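You operate a simulated robot arm through the tools that you are given. There is no shell and no other tool.

The job below is to be done with a simulated robot arm. You get a single attempt, and the scene is never put back.

TASK
Dry the large pan and put it in the middle range side drawer.
Fine: blue oven cloth, back where it lay; drawer shut. Where these are worked on the way, their far stop is far enough and under half their travel is too little: middle range side drawer.

Only the result counts: the job must be done as asked and must still hold three seconds after the hand-in. Knocking over, shifting, dropping, spilling or breaking anything else fails it. Flat cloth is picked up by pressing the open fingertips on it (5 to 10 N) and closing them slowly along it; thin cloth reads only 2 to 8 mm in the jaws.

THE ROBOT
A 7-joint arm with a two-finger parallel gripper, fixed in place. Base frame: the origin is on the floor under the middle of its stand, x ahead of it, y to its left, z up. Units: m, rad, N and s.
It reaches about 1.479 m from its shoulder. Its first joint turns from -2.897 to 2.897 rad. Payload 4.4 kg.
The tool frame sits at the grasp point between the pads (the TCP): z along the fingers, y along the line on which they close. The tips reach 0.023 m beyond it. The gripper opens to 0.094 m. The fingers are 0.038 m wide and 0.01 m thick; the gripper's body (0.054 by 0.096 m) begins 0.039 m behind the TCP.
Orientation is that of the tool frame in the base frame, as a unit quaternion [x, y, z, w]. With the fingers straight down and closing along the base's y, the tool's x points along the base's -x, its y along +y and its z along -z.

THE INTERFACE
- The arm moves only by the tool move_arm. Its argument "rows" is one flat list of numbers, 7 for each row, row after row: the shift along the base's x, y, z in units of 40 mm (1.0 is 40 mm), then the turn, a rotation vector about the base's x, y, z in units of 8 degrees (1.0 is 8 degrees), then the opening, from 0 (shut) to 1 (fully open). In form: [x, y, z, rx, ry, rz, claw, x, y, z, rx, ry, rz, claw, ...]. A call has 1 to 20 rows; each row shifts and turns the commanded pose from where the row before left it. A call with a number of a shift or a turn outside -1 to 1 is refused whole. A row lasts 0.2 s, in which the tool goes at most 0.05 m and 0.15 rad; a call with a longer step from one row to the next is refused whole, and so is a gripper value outside its range. Where a pose cannot be reached the arm comes as near as it can. A force on the tool above 40 N (or 10 N above the force at the start of the call, whichever is more), or a blocked arm, ends the call early, and 0.2 s more pass. The fingers move at their own pace (about 0.072 m/s each) and stop on an object; they squeeze with about 32 N. The grip force told is the motor's: it shows also when the fingers shut on nothing. Time passes only in rows, and 0.2 s behind the last, so rows that do not move let the fingers close. The reply holds the time, the measured pose of the TCP, the force on the tool along the base axes, the opening and the grip force, in the units named above and with some noise, with the torque about the TCP (base axes, N m) and any sound that the robot's microphone picked up.
- Cameras (640 x 400 px; columns grow to the right, rows downward): "scene" is fixed at [0.2212, 0.4991, 1.6471]; the picture's right is [-0.36, -0.93, 0.00], its down [-0.70, 0.27, -0.66] and it looks along [0.62, -0.24, -0.75] (base axes); focal length 344 px, centre (320, 200). "wrist" rides on the gripper at [0.086, 0.016, -0.074] in the tool frame; the picture's right is [-0.18, 0.98, 0.00], its down [-0.58, -0.11, -0.81] and it looks along [-0.79, -0.15, 0.59] (tool axes); focal length 243 px, centre (320, 200). There is no depth. A picture from a camera that has moved, and an enlarged one, comes with that camera's place and axes in the base frame and with its lens.
- snapshot(camera): a new picture of that camera. It takes no simulated time.
- enlarge(camera, box): a new picture of the part [left, top, right, bottom] of that camera's present view, enlarged. It takes no simulated time.
- job_done(): hands the job in; it is judged then, once.

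Nothing tells you positions but the pictures and the camera data. Unless the task says otherwise, let go and move clear before handing in.

The tools are called after "Call:" as a command line: name --argument value ..., lists and objects as JSON in quotes. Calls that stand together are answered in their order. move_arm: Moves the arm, as the interface text tells. Its arguments: {"type":"object","properties":{"rows":{"type":"array","items":{"type":"number"}}},"required":["rows"]} The other tools are called the same way: snapshot (camera) takes a picture; enlarge (camera, box) takes an enlarged picture of a part of a camera's view; job_done () hands the job in.

At the start:

```text
time: 0.0
ee_pos: [0.6832, -0.0427, 1.1476]
ee_rot: [0.0, 1.0, 0.0, 0.0]
wrist_force: [0.1, 0.0, 0.4]
moment: [0.01, 0.01, -0.01]
finger_gap: 0.0938
grasp_force: 0.1
```

scene: 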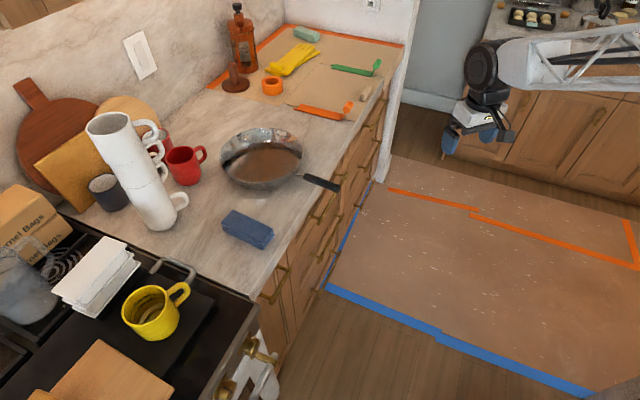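
wrist: 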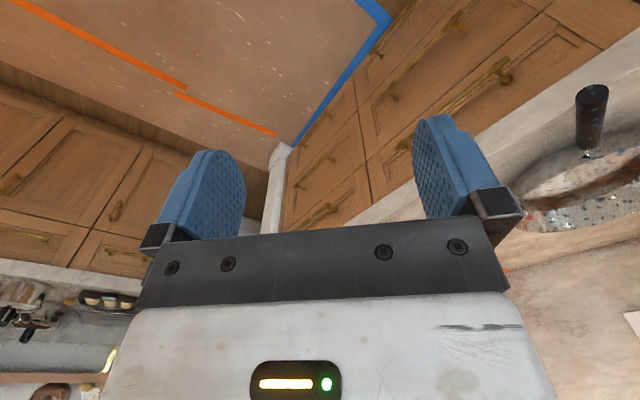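

I see a counter with a pan (handle pointing toward the room), a blue folded item beside it, and drawers below the counter front. I'll look closer before moving.

Call:
enlarge --camera "scene" --box '[200, 110, 360, 260]'

Call:
enlarge --camera "scene" --box '[200, 200, 400, 400]'

Call:
enlarge --camera "scene" --box '[0, 200, 200, 400]'

Call:
enlarge --camera "wrist" --box '[260, 0, 640, 240]'

```text
2.67 times, centred on (280, 185) of scene
camera zoom: at [0.2212, 0.4991, 1.6471], right [-0.36, -0.93, 0.0], down [-0.7, 0.27, -0.66], along [0.62, -0.24, -0.75], focal length 918 px, centre (427, 240)
```

zoom: 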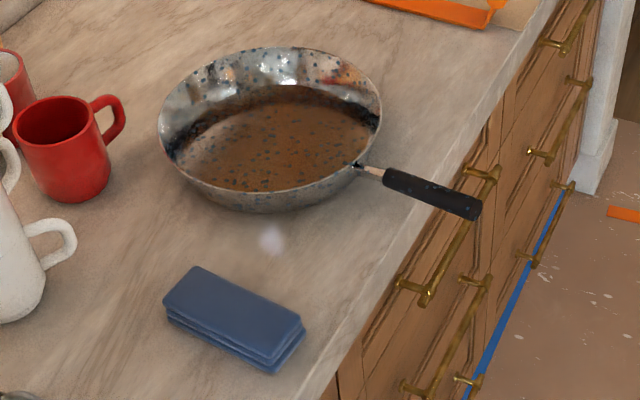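

```text
2.00 times, centred on (300, 300) of scene
camera zoom: at [0.2212, 0.4991, 1.6471], right [-0.36, -0.93, 0.0], down [-0.7, 0.27, -0.66], along [0.62, -0.24, -0.75], focal length 688 px, centre (360, 0)
```

zoom: 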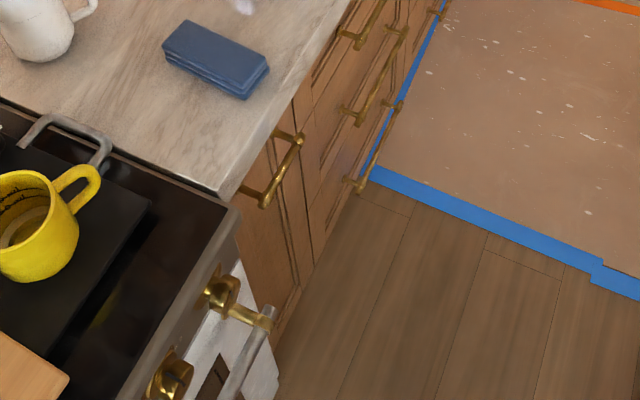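

```text
2.00 times, centred on (100, 300) of scene
camera zoom: at [0.2212, 0.4991, 1.6471], right [-0.36, -0.93, 0.0], down [-0.7, 0.27, -0.66], along [0.62, -0.24, -0.75], focal length 688 px, centre (760, 0)
```

zoom: 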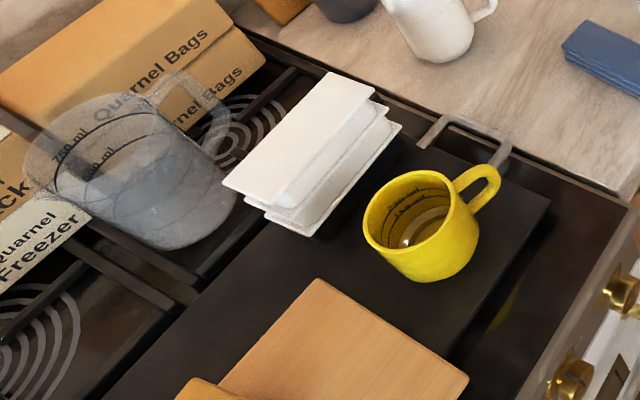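

```text
1.67 times, centred on (450, 120) of wrist
camera zoom: at [0.5971, -0.0269, 1.2231], right [0.18, 0.98, 0.0], down [0.58, -0.11, 0.81], along [0.79, -0.15, -0.59], focal length 404 px, centre (103, 333)
```

zoom: 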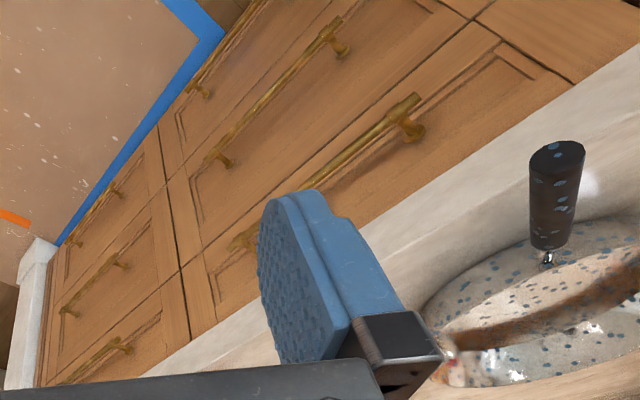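

The pan (wet, droplets on inside and handle) sits on the counter, whose front runs diagonally at about 45° in the base frame; the blue folded cloth is next to it. I'll turn the wrist camera toward the drawers and back off to see them well.

Call:
move_arm --rows '[-0.7, 0, 0, 0, 0, 1, 1, -0.7, 0, 0, 0, 0, 1, 1, -0.7, 0, 0, 0, 0, 1, 1, -0.7, 0, 0, 0, 0, 1, 1, -0.7, 0, 0, 0, 0, 1, 1, -0.7, 0, 0, 0, 0, 1, 1, -0.7, 0, 0, 0, 0, 1, 1]'

Call:
snapshot --camera "wrist"

Call:
snapshot --camera "scene"

```text
time: 1.6
ee_pos: [0.4879, -0.0436, 1.1471]
ee_rot: [-0.47, 0.883, 0.0, 0.0]
wrist_force: [0.1, -0.8, -0.2]
moment: [0.0, -0.03, -0.05]
finger_gap: 0.094
grasp_force: 0.1
```

```text
taken
camera wrist: at [0.4262, -0.1061, 1.2227], right [-0.71, 0.7, 0.0], down [0.41, 0.42, 0.81], along [0.56, 0.58, -0.59], focal length 243 px, centre (320, 200)
```

wrist: 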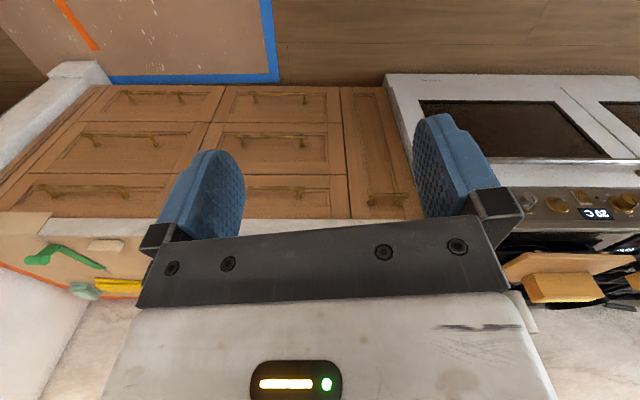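

```text
taken
```

scene: 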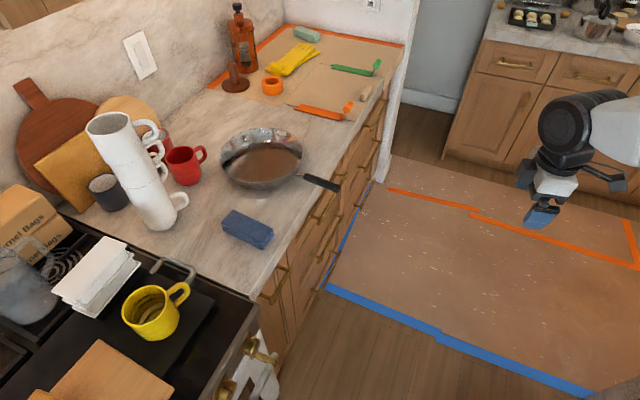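

The drawers are two columns of three; the column next to the narrow cabinet/range is the range-side one, and its middle drawer is the target. I'll enlarge to measure the handle.

Call:
enlarge --camera "wrist" --box '[180, 70, 420, 220]'

Call:
enlarge --camera "scene" --box '[260, 170, 380, 290]'

```text
2.67 times, centred on (300, 145) of wrist
camera zoom: at [0.4262, -0.1061, 1.2227], right [-0.71, 0.7, 0.0], down [0.41, 0.42, 0.81], along [0.56, 0.58, -0.59], focal length 647 px, centre (373, 347)
```

zoom: 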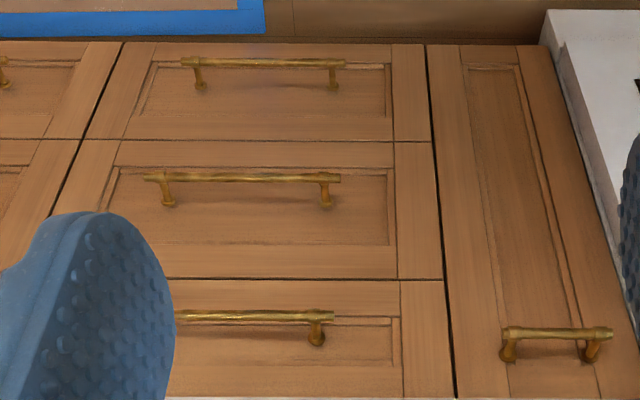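

```text
3.33 times, centred on (320, 230) of scene
camera zoom: at [0.2212, 0.4991, 1.6471], right [-0.36, -0.93, 0.0], down [-0.7, 0.27, -0.66], along [0.62, -0.24, -0.75], focal length 1147 px, centre (320, 100)
```

zoom: 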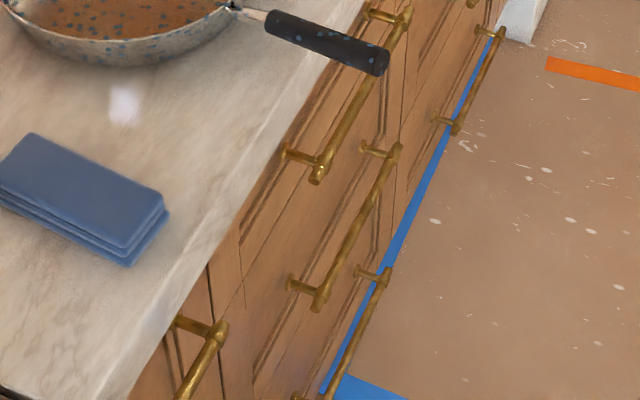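

The middle range-side drawer's bar handle triangulates to about (0.94, 0.17, 0.53), running along the 45° counter line. Now I'll move the camera up over the counter to measure the cloth and the pan.

Call:
move_arm --rows '[0.22, 0.94, 0.36, 0, 0, 0, 1, 0.22, 0.94, 0.36, 0, 0, 0, 1, 0.22, 0.94, 0.36, 0, 0, 0, 1, 0.22, 0.94, 0.36, 0, 0, 0, 1, 0.22, 0.94, 0.36, 0, 0, 0, 1, 0.22, 0.94, 0.36, 0, 0, 0, 1, 0.22, 0.94, 0.36, 0, 0, 0, 1, 0.22, 0.94, 0.36, 0, 0, 0, 1, 0.22, 0.94, 0.36, 0, 0, 0, 1]'

Call:
snapshot --camera "wrist"

Call:
snapshot --camera "scene"

```text
time: 3.6
ee_pos: [0.5666, 0.2949, 1.2786]
ee_rot: [-0.469, 0.883, 0.0, 0.001]
wrist_force: [-1.3, 0.1, 0.1]
moment: [-0.02, -0.01, -0.02]
finger_gap: 0.0939
grasp_force: 0.0
```

```text
taken
camera wrist: at [0.5049, 0.2328, 1.353], right [-0.71, 0.7, 0.0], down [0.42, 0.42, 0.81], along [0.57, 0.57, -0.59], focal length 243 px, centre (320, 200)
```

wrist: 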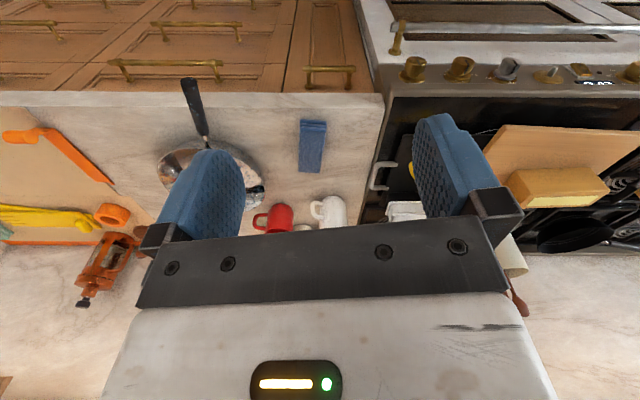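

```text
taken
```

scene: 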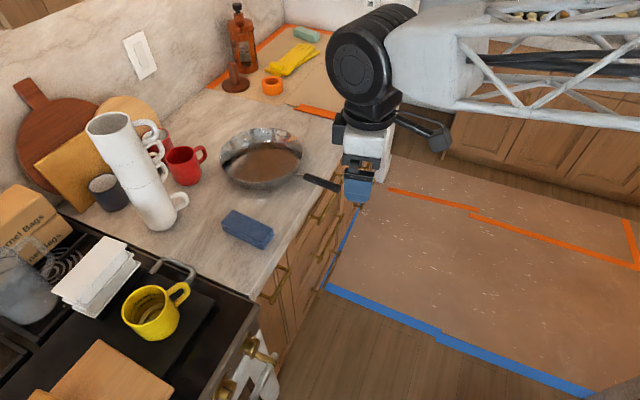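

Call:
enlarge --camera "wrist" --box '[140, 60, 390, 230]'

Call:
enlarge --camera "scene" --box '[200, 190, 300, 260]'

```text
2.35 times, centred on (265, 145) of wrist
camera zoom: at [0.5049, 0.2328, 1.353], right [-0.71, 0.7, 0.0], down [0.42, 0.42, 0.81], along [0.57, 0.57, -0.59], focal length 571 px, centre (449, 329)
```

zoom: 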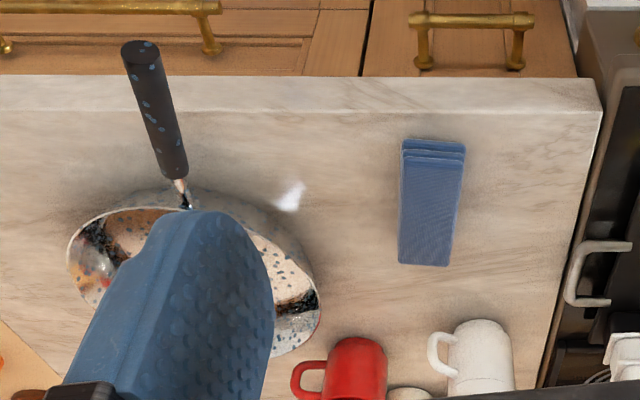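

```text
5.71 times, centred on (250, 225) of scene
camera zoom: at [0.2212, 0.4991, 1.6471], right [-0.36, -0.93, 0.0], down [-0.7, 0.27, -0.66], along [0.62, -0.24, -0.75], focal length 1966 px, centre (720, 57)
```

zoom: 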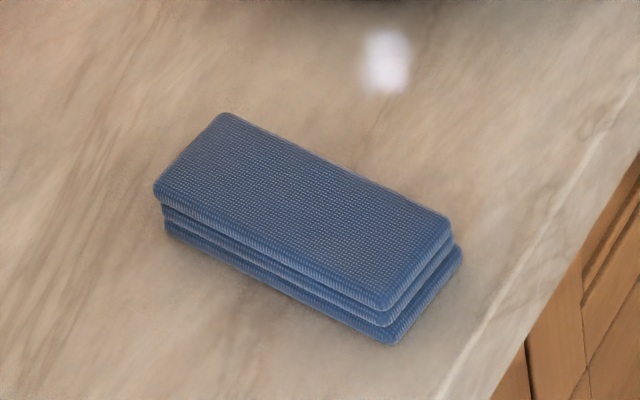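

The cloth is a thick folded pad about 0.13 × 0.05 × 0.03 m centred near (0.785, 0.484), top at z≈0.942, long axis ~40°. Next I shift to see the pan between the fingers.

Call:
move_arm --rows '[0.8, -0.8, 0, 0, 0, 0, 1, 0.8, -0.8, 0, 0, 0, 0, 1, 0.8, -0.8, 0, 0, 0, 0, 1, 0.8, -0.8, 0, 0, 0, 0, 1]'

Call:
snapshot --camera "wrist"

Call:
enlarge --camera "wrist" --box '[230, 60, 430, 230]'

Call:
enlarge --camera "scene" --box '[210, 115, 350, 205]'

```text
time: 4.6
ee_pos: [0.6944, 0.1665, 1.2785]
ee_rot: [-0.469, 0.883, 0.0, 0.0]
wrist_force: [0.1, 0.0, 0.6]
moment: [0.05, 0.0, 0.02]
finger_gap: 0.094
grasp_force: 0.1
```

```text
taken
camera wrist: at [0.6339, 0.1042, 1.3537], right [-0.71, 0.7, 0.0], down [0.41, 0.42, 0.81], along [0.57, 0.57, -0.59], focal length 243 px, centre (320, 200)
```

wrist: 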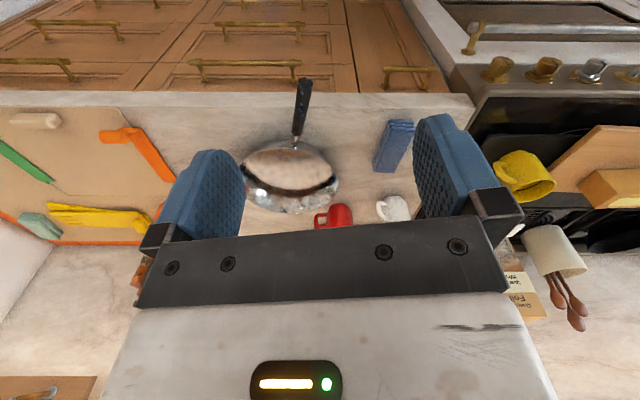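

```text
2.35 times, centred on (330, 145) of wrist
camera zoom: at [0.6339, 0.1042, 1.3537], right [-0.71, 0.7, 0.0], down [0.41, 0.42, 0.81], along [0.57, 0.57, -0.59], focal length 571 px, centre (296, 329)
```

zoom: 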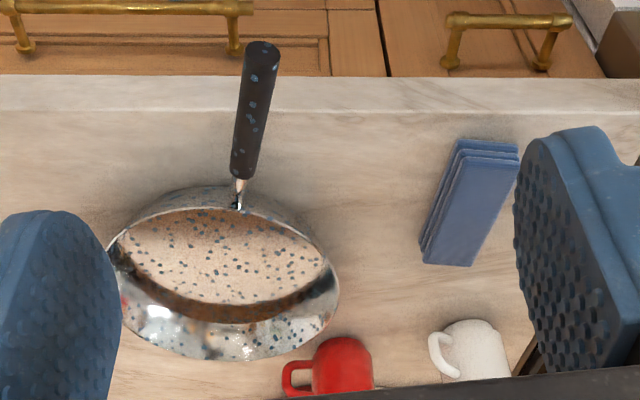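

```text
4.44 times, centred on (280, 160) of scene
camera zoom: at [0.2212, 0.4991, 1.6471], right [-0.36, -0.93, 0.0], down [-0.7, 0.27, -0.66], along [0.62, -0.24, -0.75], focal length 1529 px, centre (498, 378)
```

zoom: 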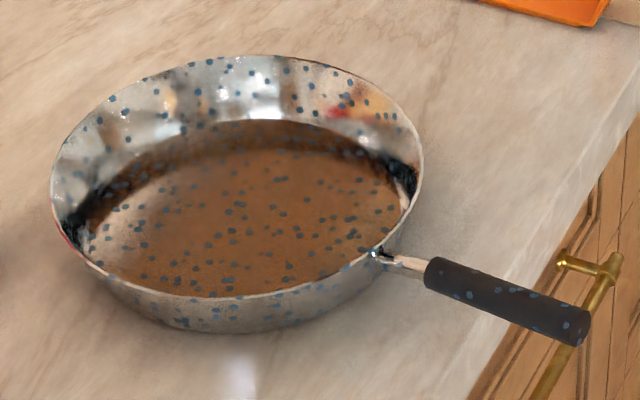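

The pan is about 0.25 m across at the rim (centre ≈ (1.015, 0.377), rim z≈0.965), wet inside, outside and on the handle; its grip end is near (0.79, 0.23, 0.975). I'll first move above the cloth, aligning the fingers with its short side.

Call:
move_arm --rows '[0.253, 0.882, -0.635, 0, 0, -1, 1, 0.253, 0.882, -0.635, 0, 0, -1, 1, 0.253, 0.882, -0.635, 0, 0, 0, 1, 0.253, 0.882, -0.635, 0, 0, 0, 1, 0.253, 0.882, -0.635, 0, 0, 0, 1, 0.253, 0.882, -0.635, 0, 0, 0, 1, 0.253, 0.882, -0.635, 0, 0, 0, 1, 0.253, 0.882, -0.635, 0, 0, 0, 1, 0.253, 0.882, -0.635, 0, 0, 0, 1]'

Call:
snapshot --camera "wrist"

Call:
snapshot --camera "scene"

```text
time: 6.6
ee_pos: [0.786, 0.4827, 1.05]
ee_rot: [-0.343, 0.939, 0.0, 0.001]
wrist_force: [-0.4, -0.3, 0.7]
moment: [0.0, 0.0, 0.01]
finger_gap: 0.094
grasp_force: 0.0
```

```text
taken
camera wrist: at [0.7097, 0.4406, 1.1249], right [-0.49, 0.87, 0.0], down [0.51, 0.29, 0.81], along [0.7, 0.4, -0.59], focal length 243 px, centre (320, 200)
```

wrist: 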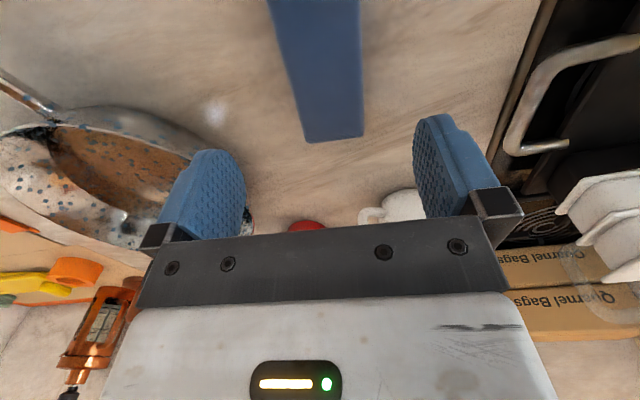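

```text
taken
```

scene: 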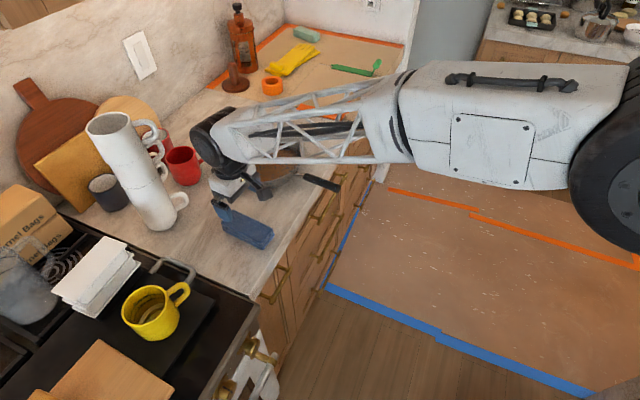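

The cloth's axis matches the hand's orientation within a degree; a 4 mm centring correction, then I descend straddling the cloth (tips about 10 mm above the counter) without closing yet.

Call:
move_arm --rows '[-0.06, 0.075, -0.9, 0, 0, 0, 1, 0, 0, -0.9, 0, 0, 0, 1, 0, 0, -0.5, 0, 0, 0, 1, 0, 0, -0.32, 0, 0, 0, 1]'

Call:
snapshot --camera "wrist"

Call:
enlarge --camera "scene" --box '[190, 160, 310, 260]'

```text
time: 7.6
ee_pos: [0.7837, 0.4879, 0.9442]
ee_rot: [-0.342, 0.94, -0.001, 0.0]
wrist_force: [-0.6, -0.2, -0.1]
moment: [-0.03, -0.01, -0.01]
finger_gap: 0.0937
grasp_force: 0.1
```

```text
taken
camera wrist: at [0.7071, 0.4442, 1.0197], right [-0.49, 0.87, 0.0], down [0.51, 0.29, 0.81], along [0.7, 0.4, -0.59], focal length 243 px, centre (320, 200)
```

wrist: 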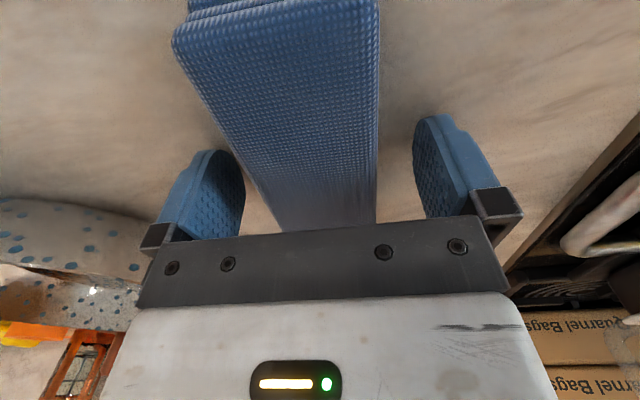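

```text
4.00 times, centred on (250, 210) of scene
camera zoom: at [0.2212, 0.4991, 1.6471], right [-0.36, -0.93, 0.0], down [-0.7, 0.27, -0.66], along [0.62, -0.24, -0.75], focal length 1376 px, centre (600, 160)
```

zoom: 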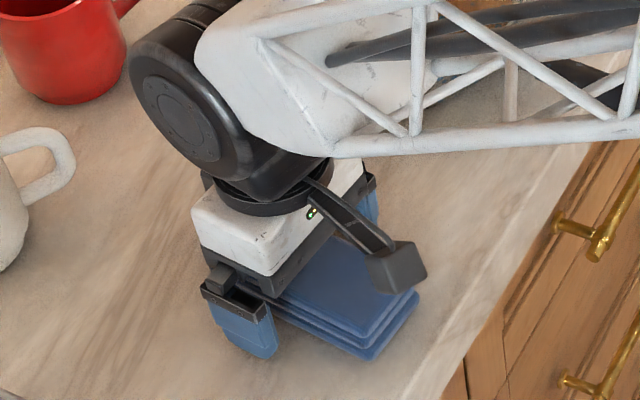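

The fingers straddle the cloth cleanly. Closing now on it and checking the gap before lifting.

Call:
move_arm --rows '[0, 0, 0, 0, 0, 0, 0.7, 0, 0, 0, 0, 0, 0, 0.55, 0, 0, 0, 0, 0, 0, 0.4, 0, 0, 0, 0, 0, 0, 0.2, 0, 0, 0, 0, 0, 0, 0, 0, 0, 0, 0, 0, 0, 0]'

Call:
snapshot --camera "wrist"

```text
time: 9.0
ee_pos: [0.783, 0.4868, 0.9455]
ee_rot: [-0.342, 0.94, 0.0, 0.0]
wrist_force: [-0.1, 0.1, 0.3]
moment: [-0.02, -0.04, -0.04]
finger_gap: 0.0573
grasp_force: 31.6
```

```text
taken
camera wrist: at [0.7071, 0.4442, 1.0197], right [-0.49, 0.87, 0.0], down [0.52, 0.29, 0.81], along [0.7, 0.4, -0.59], focal length 243 px, centre (320, 200)
```

wrist: 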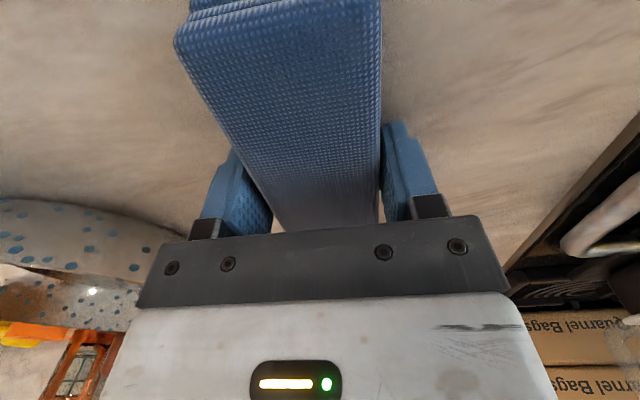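

Cloth gripped at 57 mm with 32 N; its rest pose is TCP (0.783, 0.487, 0.9455). Lifting straight up and checking it holds.

Call:
move_arm --rows '[0, 0, 0.3, 0, 0, 0, 0, 0, 0, 0.7, 0, 0, 0, 0, 0, 0, 1, 0, 0, 0, 0, 0, 0, 1, 0, 0, 0, 0]'

Call:
snapshot --camera "wrist"

Call:
enlarge --camera "scene" --box '[190, 140, 310, 260]'

```text
time: 10.0
ee_pos: [0.7825, 0.4877, 1.0636]
ee_rot: [-0.342, 0.94, 0.0, -0.001]
wrist_force: [0.2, 0.0, -1.0]
moment: [0.04, -0.01, 0.01]
finger_gap: 0.057
grasp_force: 31.2
```

```text
taken
camera wrist: at [0.7069, 0.445, 1.1384], right [-0.49, 0.87, 0.0], down [0.52, 0.29, 0.81], along [0.7, 0.4, -0.59], focal length 243 px, centre (320, 200)
```

wrist: 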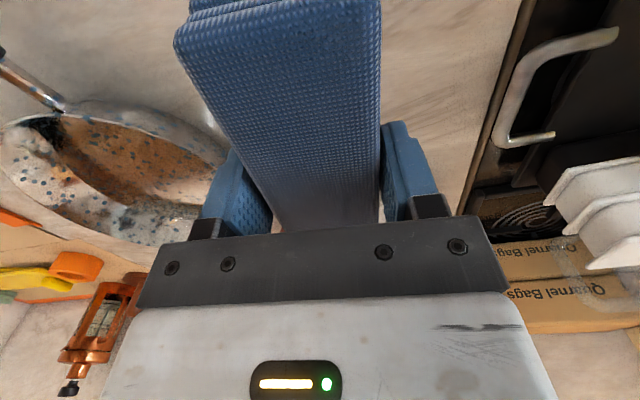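

```text
3.33 times, centred on (250, 200) of scene
camera zoom: at [0.2212, 0.4991, 1.6471], right [-0.36, -0.93, 0.0], down [-0.7, 0.27, -0.66], along [0.62, -0.24, -0.75], focal length 1147 px, centre (553, 200)
```

zoom: 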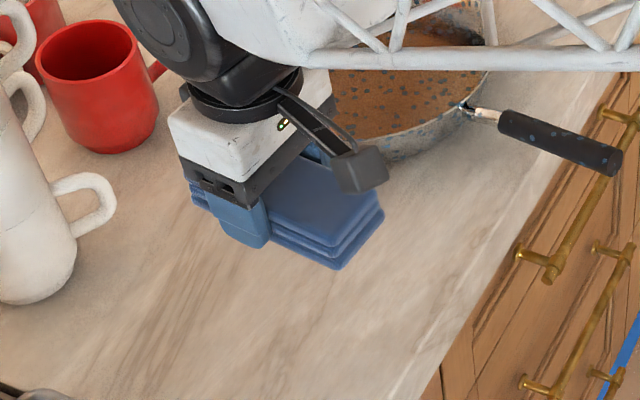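

The cloth is held well. Now moving over the pan's centre.

Call:
move_arm --rows '[0.969, -0.461, 0, 0, 0, 0, 0, 0.969, -0.461, 0, 0, 0, 0, 0, 0.969, -0.461, 0, 0, 0, 0, 0, 0.969, -0.461, 0, 0, 0, 0, 0, 0.969, -0.461, 0, 0, 0, 0, 0, 0.969, -0.461, 0, 0, 0, 0, 0]'

Call:
snapshot --camera "wrist"

Call:
enlarge --camera "scene" --box '[190, 90, 350, 220]'

```text
time: 11.4
ee_pos: [1.0152, 0.377, 1.0639]
ee_rot: [-0.341, 0.94, 0.0, 0.0]
wrist_force: [-0.6, 0.4, 0.2]
moment: [0.01, -0.02, 0.02]
finger_gap: 0.0571
grasp_force: 32.1
```

```text
taken
camera wrist: at [0.9393, 0.3342, 1.1393], right [-0.49, 0.87, 0.0], down [0.51, 0.29, 0.81], along [0.7, 0.4, -0.59], focal length 243 px, centre (320, 200)
```

wrist: 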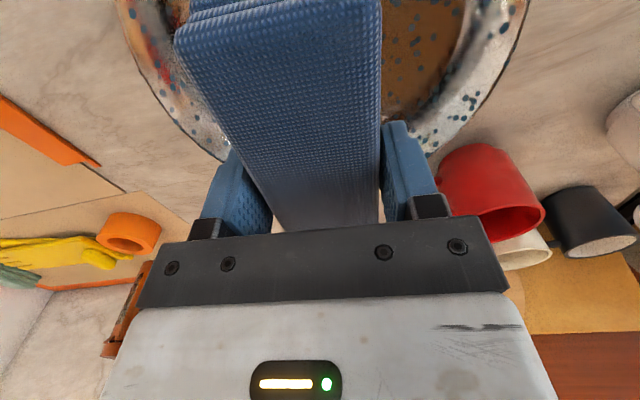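

```text
3.08 times, centred on (270, 155) of scene
camera zoom: at [0.2212, 0.4991, 1.6471], right [-0.36, -0.93, 0.0], down [-0.7, 0.27, -0.66], along [0.62, -0.24, -0.75], focal length 1059 px, centre (474, 338)
```

zoom: 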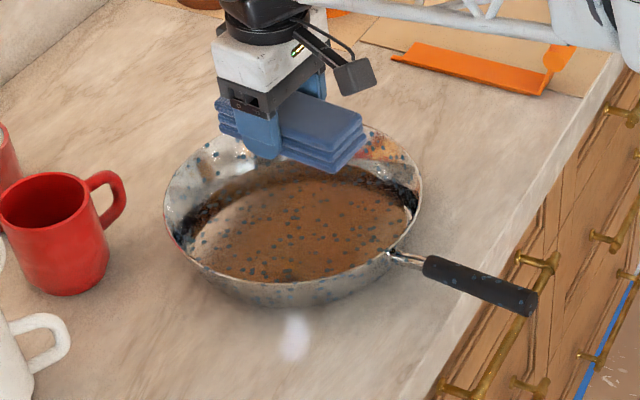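

Pan centre and radius confirmed from the wrist view. Descending gently onto the pan floor.

Call:
move_arm --rows '[0, 0, -0.9, 0, 0, 0, 0, 0, 0, -0.9, 0, 0, 0, 0, 0, 0, -0.5, 0, 0, 0, 0, 0, 0, -0.2, 0, 0, 0, 0, 0, 0, -0.1, 0, 0, 0, 0]'

```text
time: 12.6
ee_pos: [1.0153, 0.3761, 0.9612]
ee_rot: [-0.342, 0.94, 0.0, 0.0]
wrist_force: [0.1, -0.4, -0.9]
moment: [-0.02, -0.01, 0.01]
finger_gap: 0.0571
grasp_force: 32.1
```

No contact yet at z 0.961; stepping down in 2 mm steps to find the floor.

Call:
move_arm --rows '[0, 0, -0.05, 0, 0, 0, 0, 0, 0, -0.05, 0, 0, 0, 0, 0, 0, -0.05, 0, 0, 0, 0]'

```text
time: 13.4
ee_pos: [1.0154, 0.3768, 0.9544]
ee_rot: [-0.341, 0.94, 0.0, 0.0]
wrist_force: [0.5, 0.5, -0.9]
moment: [-0.02, -0.02, 0.0]
finger_gap: 0.0571
grasp_force: 32.1
```

Call:
move_arm --rows '[0, 0, -0.05, 0, 0, 0, 0, 0, 0, -0.05, 0, 0, 0, 0]'

```text
time: 14.0
ee_pos: [1.0156, 0.3759, 0.9512]
ee_rot: [-0.342, 0.94, -0.001, 0.0]
wrist_force: [-0.2, 0.0, 1.6]
moment: [-0.08, 0.12, 0.03]
finger_gap: 0.0572
grasp_force: 32.5
```

Call:
move_arm --rows '[0, 0, -0.05, 0, 0, 0, 0, 0, 0, -0.05, 0, 0, 0, 0]'

Call:
snapshot --camera "wrist"

Call:
enlarge --camera "scene" --box '[190, 90, 350, 220]'

```text
time: 14.6
ee_pos: [1.0161, 0.3774, 0.9502]
ee_rot: [-0.342, 0.94, 0.0, 0.004]
wrist_force: [-7.8, -4.7, 34.6]
moment: [-0.37, 0.69, -0.02]
finger_gap: 0.0572
grasp_force: 32.1
```

```text
taken
camera wrist: at [0.9395, 0.3347, 1.025], right [-0.49, 0.87, 0.0], down [0.51, 0.29, 0.81], along [0.71, 0.4, -0.59], focal length 243 px, centre (320, 200)
```

wrist: 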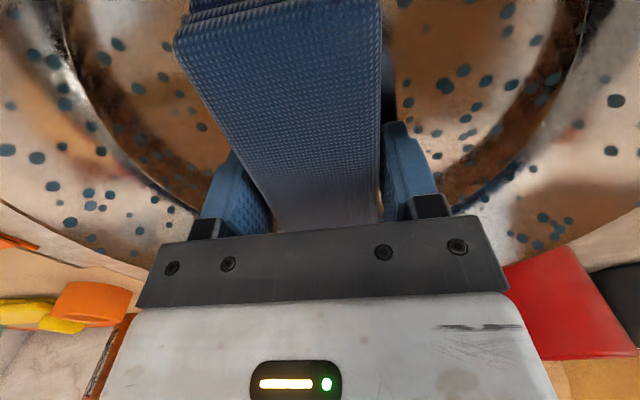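

```text
3.08 times, centred on (270, 155) of scene
camera zoom: at [0.2212, 0.4991, 1.6471], right [-0.36, -0.93, 0.0], down [-0.7, 0.27, -0.66], along [0.62, -0.24, -0.75], focal length 1059 px, centre (474, 338)
```

zoom: 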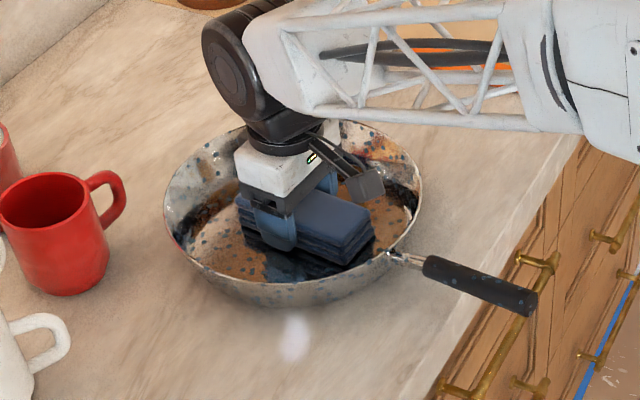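

Contact with the pan floor at about z=0.9495 (35 N at 4 mm of press). I'll ease off to a light press (~8 N) and make a first side-to-side wipe to see how the droplets react.

Call:
move_arm --rows '[0, 0, 0.07, 0, 0, 0, 0, -0.385, 0.46, 0, 0, 0, 0, 0, -0.385, 0.46, 0, 0, 0, 0, 0, 0.385, -0.46, 0, 0, 0, 0, 0, 0.385, -0.46, 0, 0, 0, 0, 0, 0.385, -0.46, 0, 0, 0, 0, 0, 0.385, -0.46, 0, 0, 0, 0, 0, -0.385, 0.46, 0, 0, 0, 0, 0, -0.385, 0.46, 0, 0, 0, 0, 0]'

Call:
snapshot --camera "wrist"

Call:
enlarge --camera "scene" --box '[190, 90, 350, 220]'

```text
time: 16.6
ee_pos: [1.0158, 0.3755, 0.9503]
ee_rot: [-0.342, 0.94, 0.0, 0.0]
wrist_force: [10.8, -9.8, 30.7]
moment: [-0.39, -0.02, 0.25]
finger_gap: 0.0575
grasp_force: 32.6
```

```text
taken
camera wrist: at [0.9397, 0.3331, 1.025], right [-0.49, 0.87, 0.0], down [0.51, 0.29, 0.81], along [0.7, 0.4, -0.59], focal length 243 px, centre (320, 200)
```

wrist: 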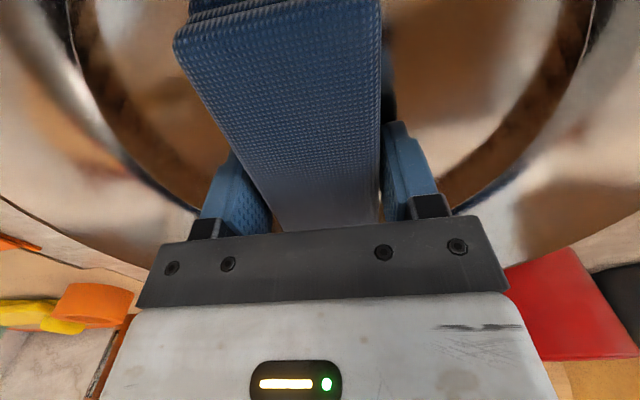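

```text
3.08 times, centred on (270, 155) of scene
camera zoom: at [0.2212, 0.4991, 1.6471], right [-0.36, -0.93, 0.0], down [-0.7, 0.27, -0.66], along [0.62, -0.24, -0.75], focal length 1059 px, centre (474, 338)
```

zoom: 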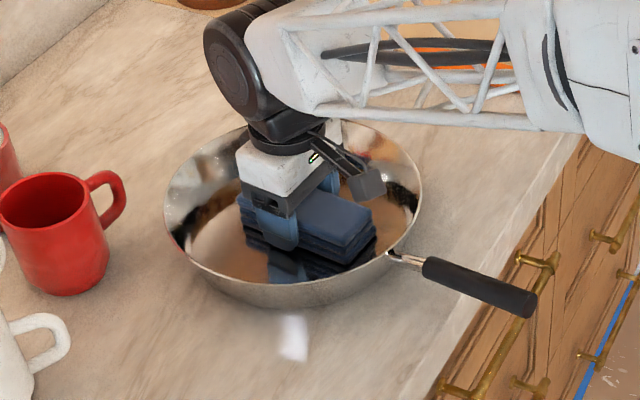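

All droplets vanished after the wipe — inside, outside and handle look dry. I'll lift the cloth out and check the pan once more.

Call:
move_arm --rows '[0, 0, 0.4, 0, 0, 0, 0, 0, 0, 0.8, 0, 0, 0, 0, 0, 0, 0.9, 0, 0, 0, 0, 0, 0, 0.85, 0, 0, 0, 0]'

Call:
enlarge --camera "scene" --box '[190, 90, 350, 220]'

Call:
snapshot --camera "wrist"

```text
time: 17.6
ee_pos: [1.0149, 0.3769, 1.0677]
ee_rot: [-0.342, 0.94, 0.0, 0.0]
wrist_force: [0.2, -1.5, -2.5]
moment: [0.02, 0.0, 0.01]
finger_gap: 0.0572
grasp_force: 32.1
```

```text
3.08 times, centred on (270, 155) of scene
camera zoom: at [0.2212, 0.4991, 1.6471], right [-0.36, -0.93, 0.0], down [-0.7, 0.27, -0.66], along [0.62, -0.24, -0.75], focal length 1059 px, centre (474, 338)
```

zoom: 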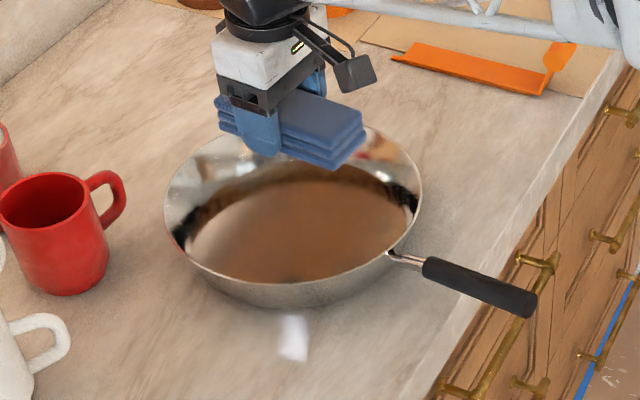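

```text
taken
camera wrist: at [0.9386, 0.3342, 1.1425], right [-0.49, 0.87, 0.0], down [0.52, 0.29, 0.81], along [0.7, 0.4, -0.59], focal length 243 px, centre (320, 200)
```

wrist: 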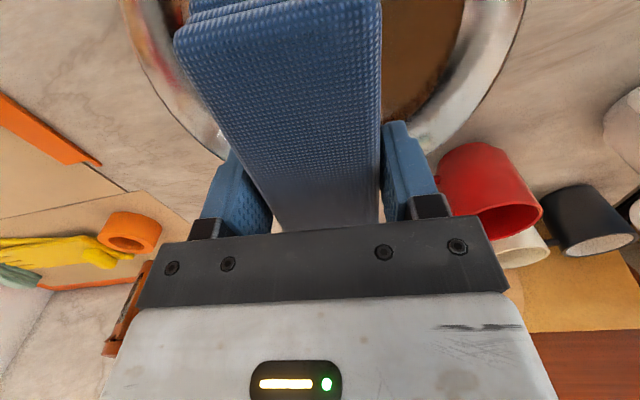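

The pan is dry and hasn't moved. Carrying the cloth back above its original spot.

Call:
move_arm --rows '[-0.967, 0.458, 0, 0, 0, 0, 0, -0.967, 0.458, 0, 0, 0, 0, 0, -0.967, 0.458, 0, 0, 0, 0, 0, -0.967, 0.458, 0, 0, 0, 0, 0, -0.967, 0.458, 0, 0, 0, 0, 0, -0.967, 0.458, 0, 0, 0, 0, 0, 0, 0, -0.8, 0, 0, 0, 0, 0, 0, -0.9, 0, 0, 0, 0, 0, 0, -0.7, 0, 0, 0, 0, 0, 0, -0.4, 0, 0, 0, 0]'

```text
time: 19.8
ee_pos: [0.7831, 0.4871, 0.9555]
ee_rot: [-0.342, 0.94, 0.0, 0.0]
wrist_force: [0.2, 0.2, 0.2]
moment: [-0.02, 0.0, 0.02]
finger_gap: 0.0573
grasp_force: 32.1
```

Call:
move_arm --rows '[0, 0, -0.1, 0, 0, 0, 0, 0, 0, -0.08, 0, 0, 0, 0, 0, 0, -0.05, 0, 0, 0, 0]'

```text
time: 20.6
ee_pos: [0.7837, 0.4865, 0.9471]
ee_rot: [-0.342, 0.94, 0.001, 0.001]
wrist_force: [0.3, -0.3, -1.2]
moment: [0.0, -0.02, -0.02]
finger_gap: 0.0573
grasp_force: 31.7
```

Call:
move_arm --rows '[0, 0, -0.04, 0, 0, 0, 0, 0, 0, 0, 0, 0, 0, 0.5, 0, 0, 0, 0, 0, 0, 0.7, 0, 0, 0, 0, 0, 0, 0.9, 0, 0, 0, 0, 0, 0, 1, 0, 0, 0, 0, 0, 0, 1]'

Call:
snapshot --camera "wrist"

```text
time: 22.0
ee_pos: [0.7836, 0.4865, 0.9446]
ee_rot: [-0.342, 0.94, 0.0, 0.0]
wrist_force: [0.4, -0.2, 0.2]
moment: [0.01, 0.03, -0.01]
finger_gap: 0.0939
grasp_force: 0.0
```

```text
taken
camera wrist: at [0.7072, 0.4441, 1.0195], right [-0.49, 0.87, 0.0], down [0.52, 0.29, 0.81], along [0.7, 0.4, -0.59], focal length 243 px, centre (320, 200)
```

wrist: 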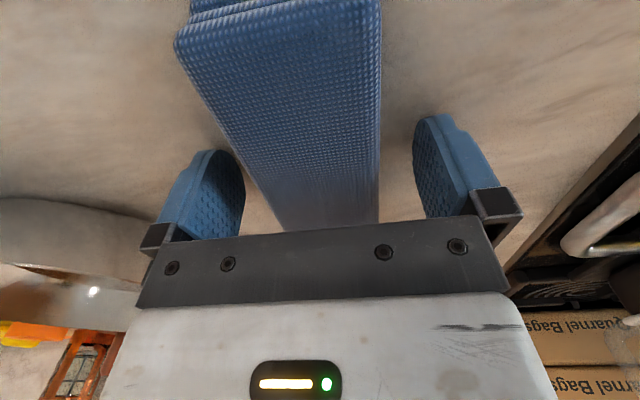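

The cloth is back within a millimetre or two of where it lay. Now I rise straight up and move out into the room, in front of the drawer.

Call:
move_arm --rows '[0, 0, 0.5, 0, 0, 0, 1, 0, 0, 1, 0, 0, 0, 1, 0, 0, 1, 0, 0, 0, 1, 0, 0, 1, 0, 0, 0, 1, 0, 0, 1, 0, 0, 0, 1, 0, 0, 0.5, 0, 0, 0, 1, -0.23, -0.978, -0.1, 0, 0, 0, 1, -0.23, -0.978, -0.1, 0, 0, 0, 1, -0.23, -0.978, -0.1, 0, 0, 0, 1, -0.23, -0.978, -0.1, 0, 0, 0, 1, -0.23, -0.978, -0.1, 0, 0, 0, 1, -0.23, -0.978, -0.1, 0, 0, 0, 1, -0.23, -0.978, -0.1, 0, 0, 0, 1]'

Call:
enlarge --camera "scene" --box '[190, 110, 350, 260]'

```text
time: 24.8
ee_pos: [0.7188, 0.2128, 1.1173]
ee_rot: [-0.342, 0.94, 0.001, -0.001]
wrist_force: [-0.2, -0.8, 0.0]
moment: [0.02, 0.03, 0.02]
finger_gap: 0.094
grasp_force: 0.1
```

```text
2.67 times, centred on (270, 185) of scene
camera zoom: at [0.2212, 0.4991, 1.6471], right [-0.36, -0.93, 0.0], down [-0.7, 0.27, -0.66], along [0.62, -0.24, -0.75], focal length 918 px, centre (453, 240)
```

zoom: 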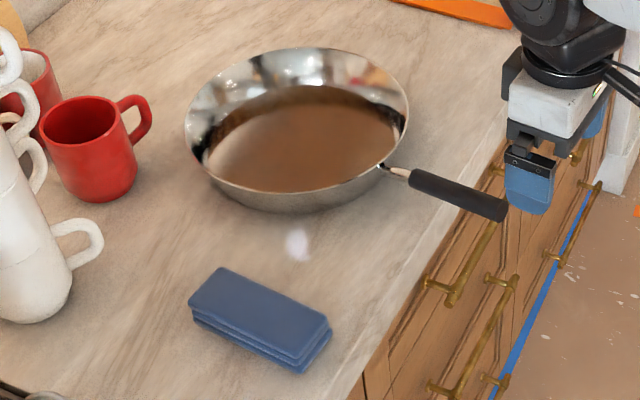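

Cloth and pan are clean in place. Now retreating further into the room while turning the hand horizontal, pointing at the drawers with the jaws closing vertically.

Call:
move_arm --rows '[-0.115, -0.7, -0.195, -0.037, -0.824, 0.608, 1, -0.115, -0.7, -0.195, -0.037, -0.824, 0.608, 1, -0.115, -0.7, -0.195, -0.037, -0.824, 0.608, 1, -0.115, -0.7, -0.195, -0.037, -0.824, 0.608, 1, -0.115, -0.7, -0.195, -0.037, -0.824, 0.608, 1, -0.115, -0.521, -0.195, -0.037, -0.824, 0.608, 1, -0.115, -0.521, -0.195, -0.037, -0.824, 0.608, 1, -0.115, -0.521, -0.195, -0.037, -0.824, 0.608, 1, -0.115, -0.521, -0.195, -0.037, -0.824, 0.608, 1, -0.115, -0.521, -0.195, -0.037, -0.824, 0.608, 1, -0.115, -0.3, -0.195, -0.037, -0.824, 0.608, 1, -0.115, -0.3, -0.195, -0.037, -0.824, 0.608, 1, -0.115, -0.3, -0.195, -0.037, -0.824, 0.608, 1, -0.115, -0.3, -0.195, -0.037, -0.824, 0.608, 1, -0.115, -0.3, -0.195, -0.037, -0.824, 0.608, 1]'

Call:
snapshot --camera "scene"

Call:
snapshot --camera "wrist"

```text
time: 28.0
ee_pos: [0.6497, -0.0386, 1.1115]
ee_rot: [0.652, -0.49, 0.209, -0.54]
wrist_force: [0.2, 0.2, -0.3]
moment: [0.0, 0.0, 0.0]
finger_gap: 0.0941
grasp_force: 0.0
out of reach, approached as far as the arm can: row 11, 12, 13, 14, 15
```

```text
taken
```

scene: 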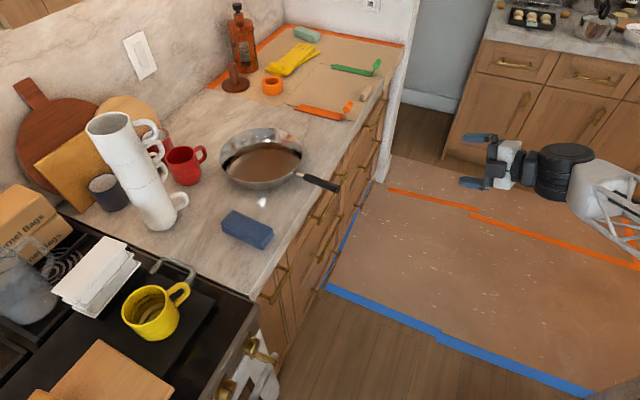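

```text
taken
camera wrist: at [0.6206, -0.1501, 1.1008], right [-0.49, 0.22, -0.85], down [-0.85, 0.09, 0.51], along [0.19, 0.97, 0.14], focal length 243 px, centre (320, 200)
```

wrist: 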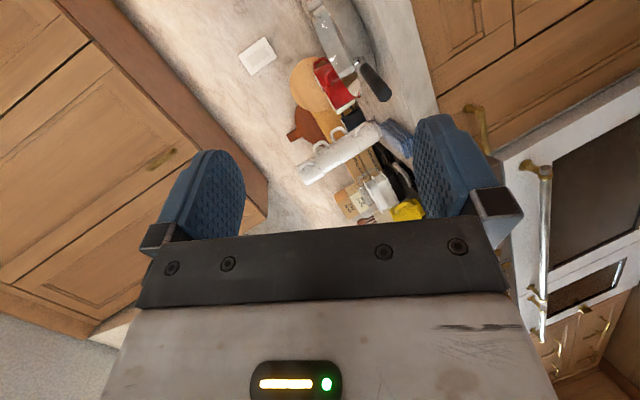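

The arm couldn't complete that turn at this spot (joint limits); it stopped with the fingers still tilted. I'll check with a null step how it holds, before trying a different roll.

Call:
move_arm --rows '[0, 0, 0, 0, 0, 0, 1]'

```text
time: 28.4
ee_pos: [0.6496, -0.0399, 1.1119]
ee_rot: [0.653, -0.49, 0.208, -0.538]
wrist_force: [0.2, 0.5, 0.4]
moment: [-0.02, 0.0, 0.0]
finger_gap: 0.0937
grasp_force: 0.0
```

Call:
move_arm --rows '[0.5, 0.3, -0.9, 0, 0, 0, 1, 0.5, 0.3, -0.9, 0, 0, 0, 1, 0.5, 0.3, -0.9, 0, 0, 0, 1, 0.5, 0.3, -0.9, 0, 0, 0, 1, 0.5, 0.3, -0.9, 0, 0, 0, 1]'

```text
time: 29.6
ee_pos: [0.7373, 0.0388, 1.084]
ee_rot: [0.658, -0.501, 0.197, -0.527]
wrist_force: [0.0, -0.9, 0.8]
moment: [0.01, 0.04, 0.01]
finger_gap: 0.0941
grasp_force: 0.1
out of reach, approached as far as the arm can: row 1, 2, 3, 4, 5
```

That roll direction runs into a joint limit. I'll unwind back to fingers-down in free space and try the opposite roll.

Call:
move_arm --rows '[0, 0, 0, 0.007, 0.749, -0.595, 1, 0, 0, 0, 0.007, 0.749, -0.595, 1, 0, 0, 0, 0.007, 0.749, -0.595, 1, 0, 0, 0, 0.007, 0.749, -0.595, 1, 0, 0, 0, 0.007, 0.749, -0.595, 1, 0, 0, 0, 0.007, 0.749, -0.595, 1, 0, 0, 0, 0.007, 0.749, -0.595, 1, 0, 0, 0, 0.007, 0.749, -0.595, 1, 0, 0, 0, 0.007, 0.749, -0.595, 1, 0, 0, 0, 0.007, 0.749, -0.595, 1, 0, 0, 0, 0.007, 0.749, -0.595, 1, 0, 0, 0, 0.007, 0.749, -0.595, 1]'

```text
time: 32.2
ee_pos: [0.7371, 0.0381, 1.0833]
ee_rot: [-0.35, 0.937, -0.016, 0.009]
wrist_force: [0.3, 0.2, -0.6]
moment: [0.0, 0.0, 0.03]
finger_gap: 0.0941
grasp_force: 0.1
```

Back to fingers-down. Now trying the opposite roll (jaws vertical, hand pointing ~30° azimuth toward the drawer).

Call:
move_arm --rows '[0, 0, -0.15, 0.788, -0.13, -0.593, 1, 0, 0, -0.15, 0.788, -0.13, -0.593, 1, 0, 0, -0.15, 0.788, -0.13, -0.593, 1, 0, 0, -0.15, 0.788, -0.13, -0.593, 1, 0, 0, -0.15, 0.788, -0.13, -0.593, 1, 0, 0, -0.15, 0.788, -0.13, -0.593, 1, 0, 0, -0.15, 0.788, -0.13, -0.593, 1, 0, 0, -0.15, 0.788, -0.13, -0.593, 1, 0, 0, -0.15, 0.788, -0.13, -0.593, 1, 0, 0, -0.15, 0.788, -0.13, -0.593, 1, 0, 0, -0.15, 0.788, -0.13, -0.593, 1, 0, 0, -0.15, 0.788, -0.13, -0.593, 1, 0, 0, -0.15, 0.788, -0.13, -0.593, 1, 0, 0, -0.15, 0.788, -0.13, -0.593, 1, 0, 0, -0.15, 0.788, -0.13, -0.593, 1, 0, 0, -0.15, 0.788, -0.13, -0.593, 1]'

Call:
snapshot --camera "scene"

Call:
snapshot --camera "wrist"

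```text
time: 35.6
ee_pos: [0.7372, 0.0392, 0.9867]
ee_rot: [0.353, 0.613, 0.611, 0.354]
wrist_force: [0.1, 0.2, 0.1]
moment: [-0.01, 0.0, 0.01]
finger_gap: 0.0939
grasp_force: 0.1
```

```text
taken
```

scene: 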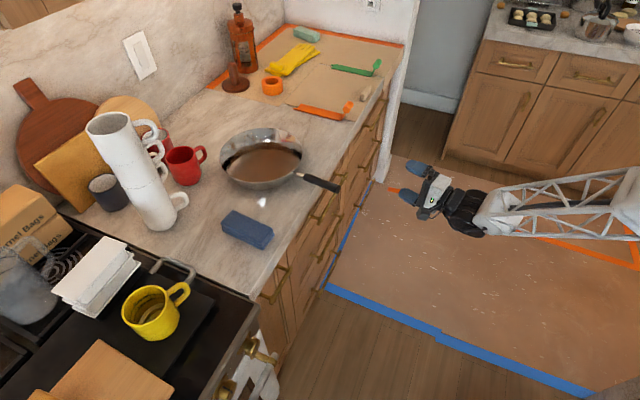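

```text
taken
camera wrist: at [0.6302, 0.0772, 1.0046], right [0.09, -0.16, 0.98], down [-0.41, -0.91, -0.11], along [0.91, -0.39, -0.15], focal length 243 px, centre (320, 200)
```

wrist: 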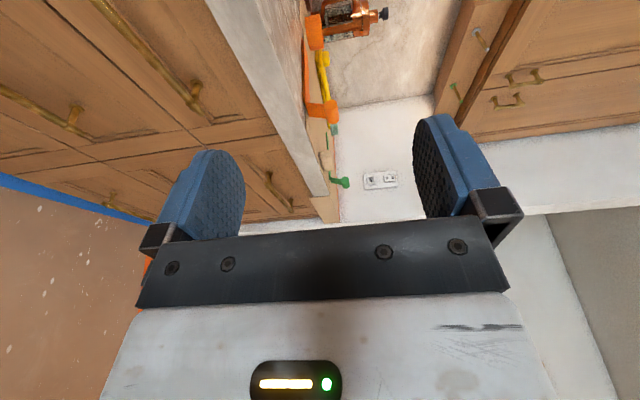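

This orientation is reachable. Moving down to the handle's height, staying ~12 cm in front of the middle drawer's bar.

Call:
move_arm --rows '[0.25, 0.096, -0.944, 0, 0, 0, 1, 0.25, 0.096, -0.944, 0, 0, 0, 1, 0.25, 0.096, -0.944, 0, 0, 0, 1, 0.25, 0.096, -0.944, 0, 0, 0, 1, 0.25, 0.096, -0.944, 0, 0, 0, 1, 0.25, 0.096, -0.944, 0, 0, 0, 1, 0.25, 0.096, -0.944, 0, 0, 0, 1, 0.25, 0.096, -0.944, 0, 0, 0, 1, 0.25, 0.096, -0.944, 0, 0, 0, 1, 0.25, 0.096, -0.944, 0, 0, 0, 1, 0.25, 0.096, -0.944, 0, 0, 0, 1, 0.25, 0.096, -0.944, 0, 0, 0, 1]'

Call:
snapshot --camera "scene"

Call:
snapshot --camera "wrist"

```text
time: 38.2
ee_pos: [0.8589, 0.0842, 0.5341]
ee_rot: [0.353, 0.614, 0.611, 0.354]
wrist_force: [0.5, 0.5, 0.5]
moment: [-0.03, 0.01, -0.02]
finger_gap: 0.0941
grasp_force: 0.1
```

```text
taken
```

scene: 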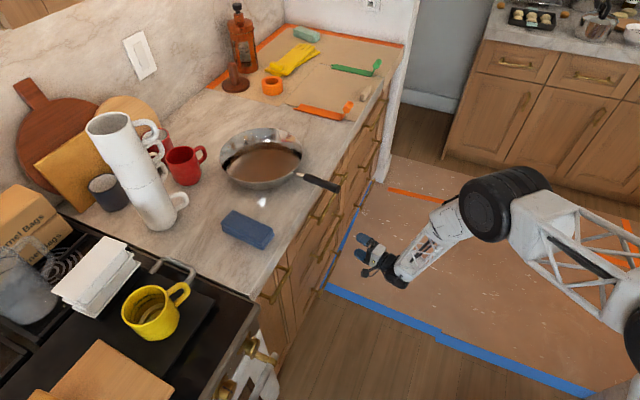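

```text
taken
camera wrist: at [0.7521, 0.1219, 0.5504], right [0.09, -0.16, 0.98], down [-0.41, -0.91, -0.11], along [0.91, -0.39, -0.15], focal length 243 px, centre (320, 200)
```

wrist: 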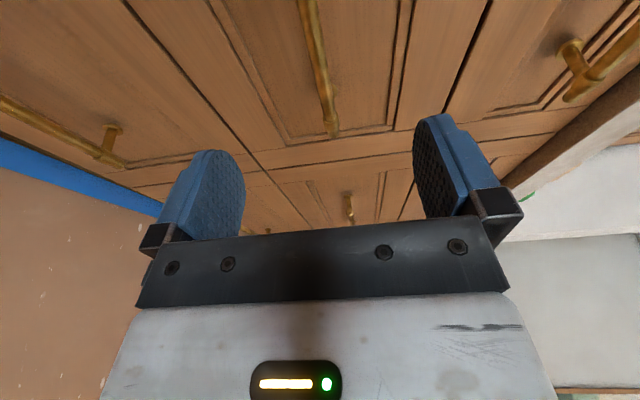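

The bar lies right between the open fingers at z≈0.532. Advancing straight in so the bar reaches the grasp point (drawer face is ~5 cm behind the bar).

Call:
move_arm --rows '[0.52, 0.52, -0.05, 0, 0, 0, 1, 0.52, 0.52, 0, 0, 0, 0, 1, 0.52, 0.52, 0, 0, 0, 0, 1, 0.5, 0.5, 0, 0, 0, 0, 1]'

Call:
snapshot --camera "wrist"

Call:
enlarge --camera "scene" --box '[280, 170, 440, 290]'

```text
time: 39.2
ee_pos: [0.942, 0.1681, 0.5303]
ee_rot: [0.354, 0.614, 0.612, 0.352]
wrist_force: [-0.6, 0.1, -0.2]
moment: [-0.02, 0.03, 0.03]
finger_gap: 0.0936
grasp_force: 0.1
```

```text
taken
camera wrist: at [0.8333, 0.2057, 0.5485], right [0.09, -0.16, 0.98], down [-0.41, -0.91, -0.11], along [0.91, -0.39, -0.15], focal length 243 px, centre (320, 200)
```

wrist: 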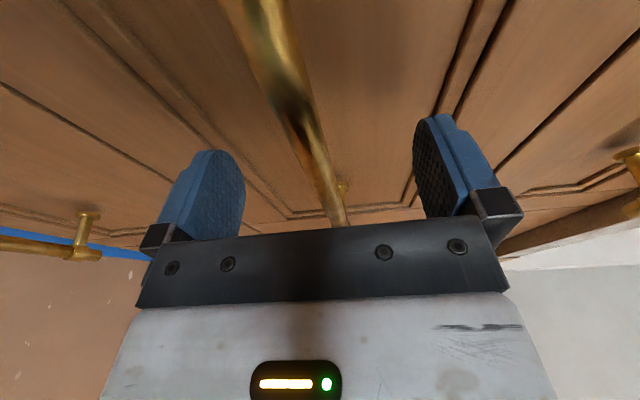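

```text
3.33 times, centred on (360, 230) of scene
camera zoom: at [0.2212, 0.4991, 1.6471], right [-0.36, -0.93, 0.0], down [-0.7, 0.27, -0.66], along [0.62, -0.24, -0.75], focal length 1147 px, centre (187, 100)
```

zoom: 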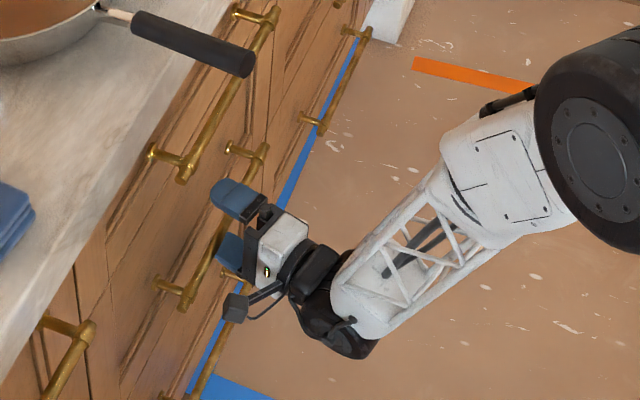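

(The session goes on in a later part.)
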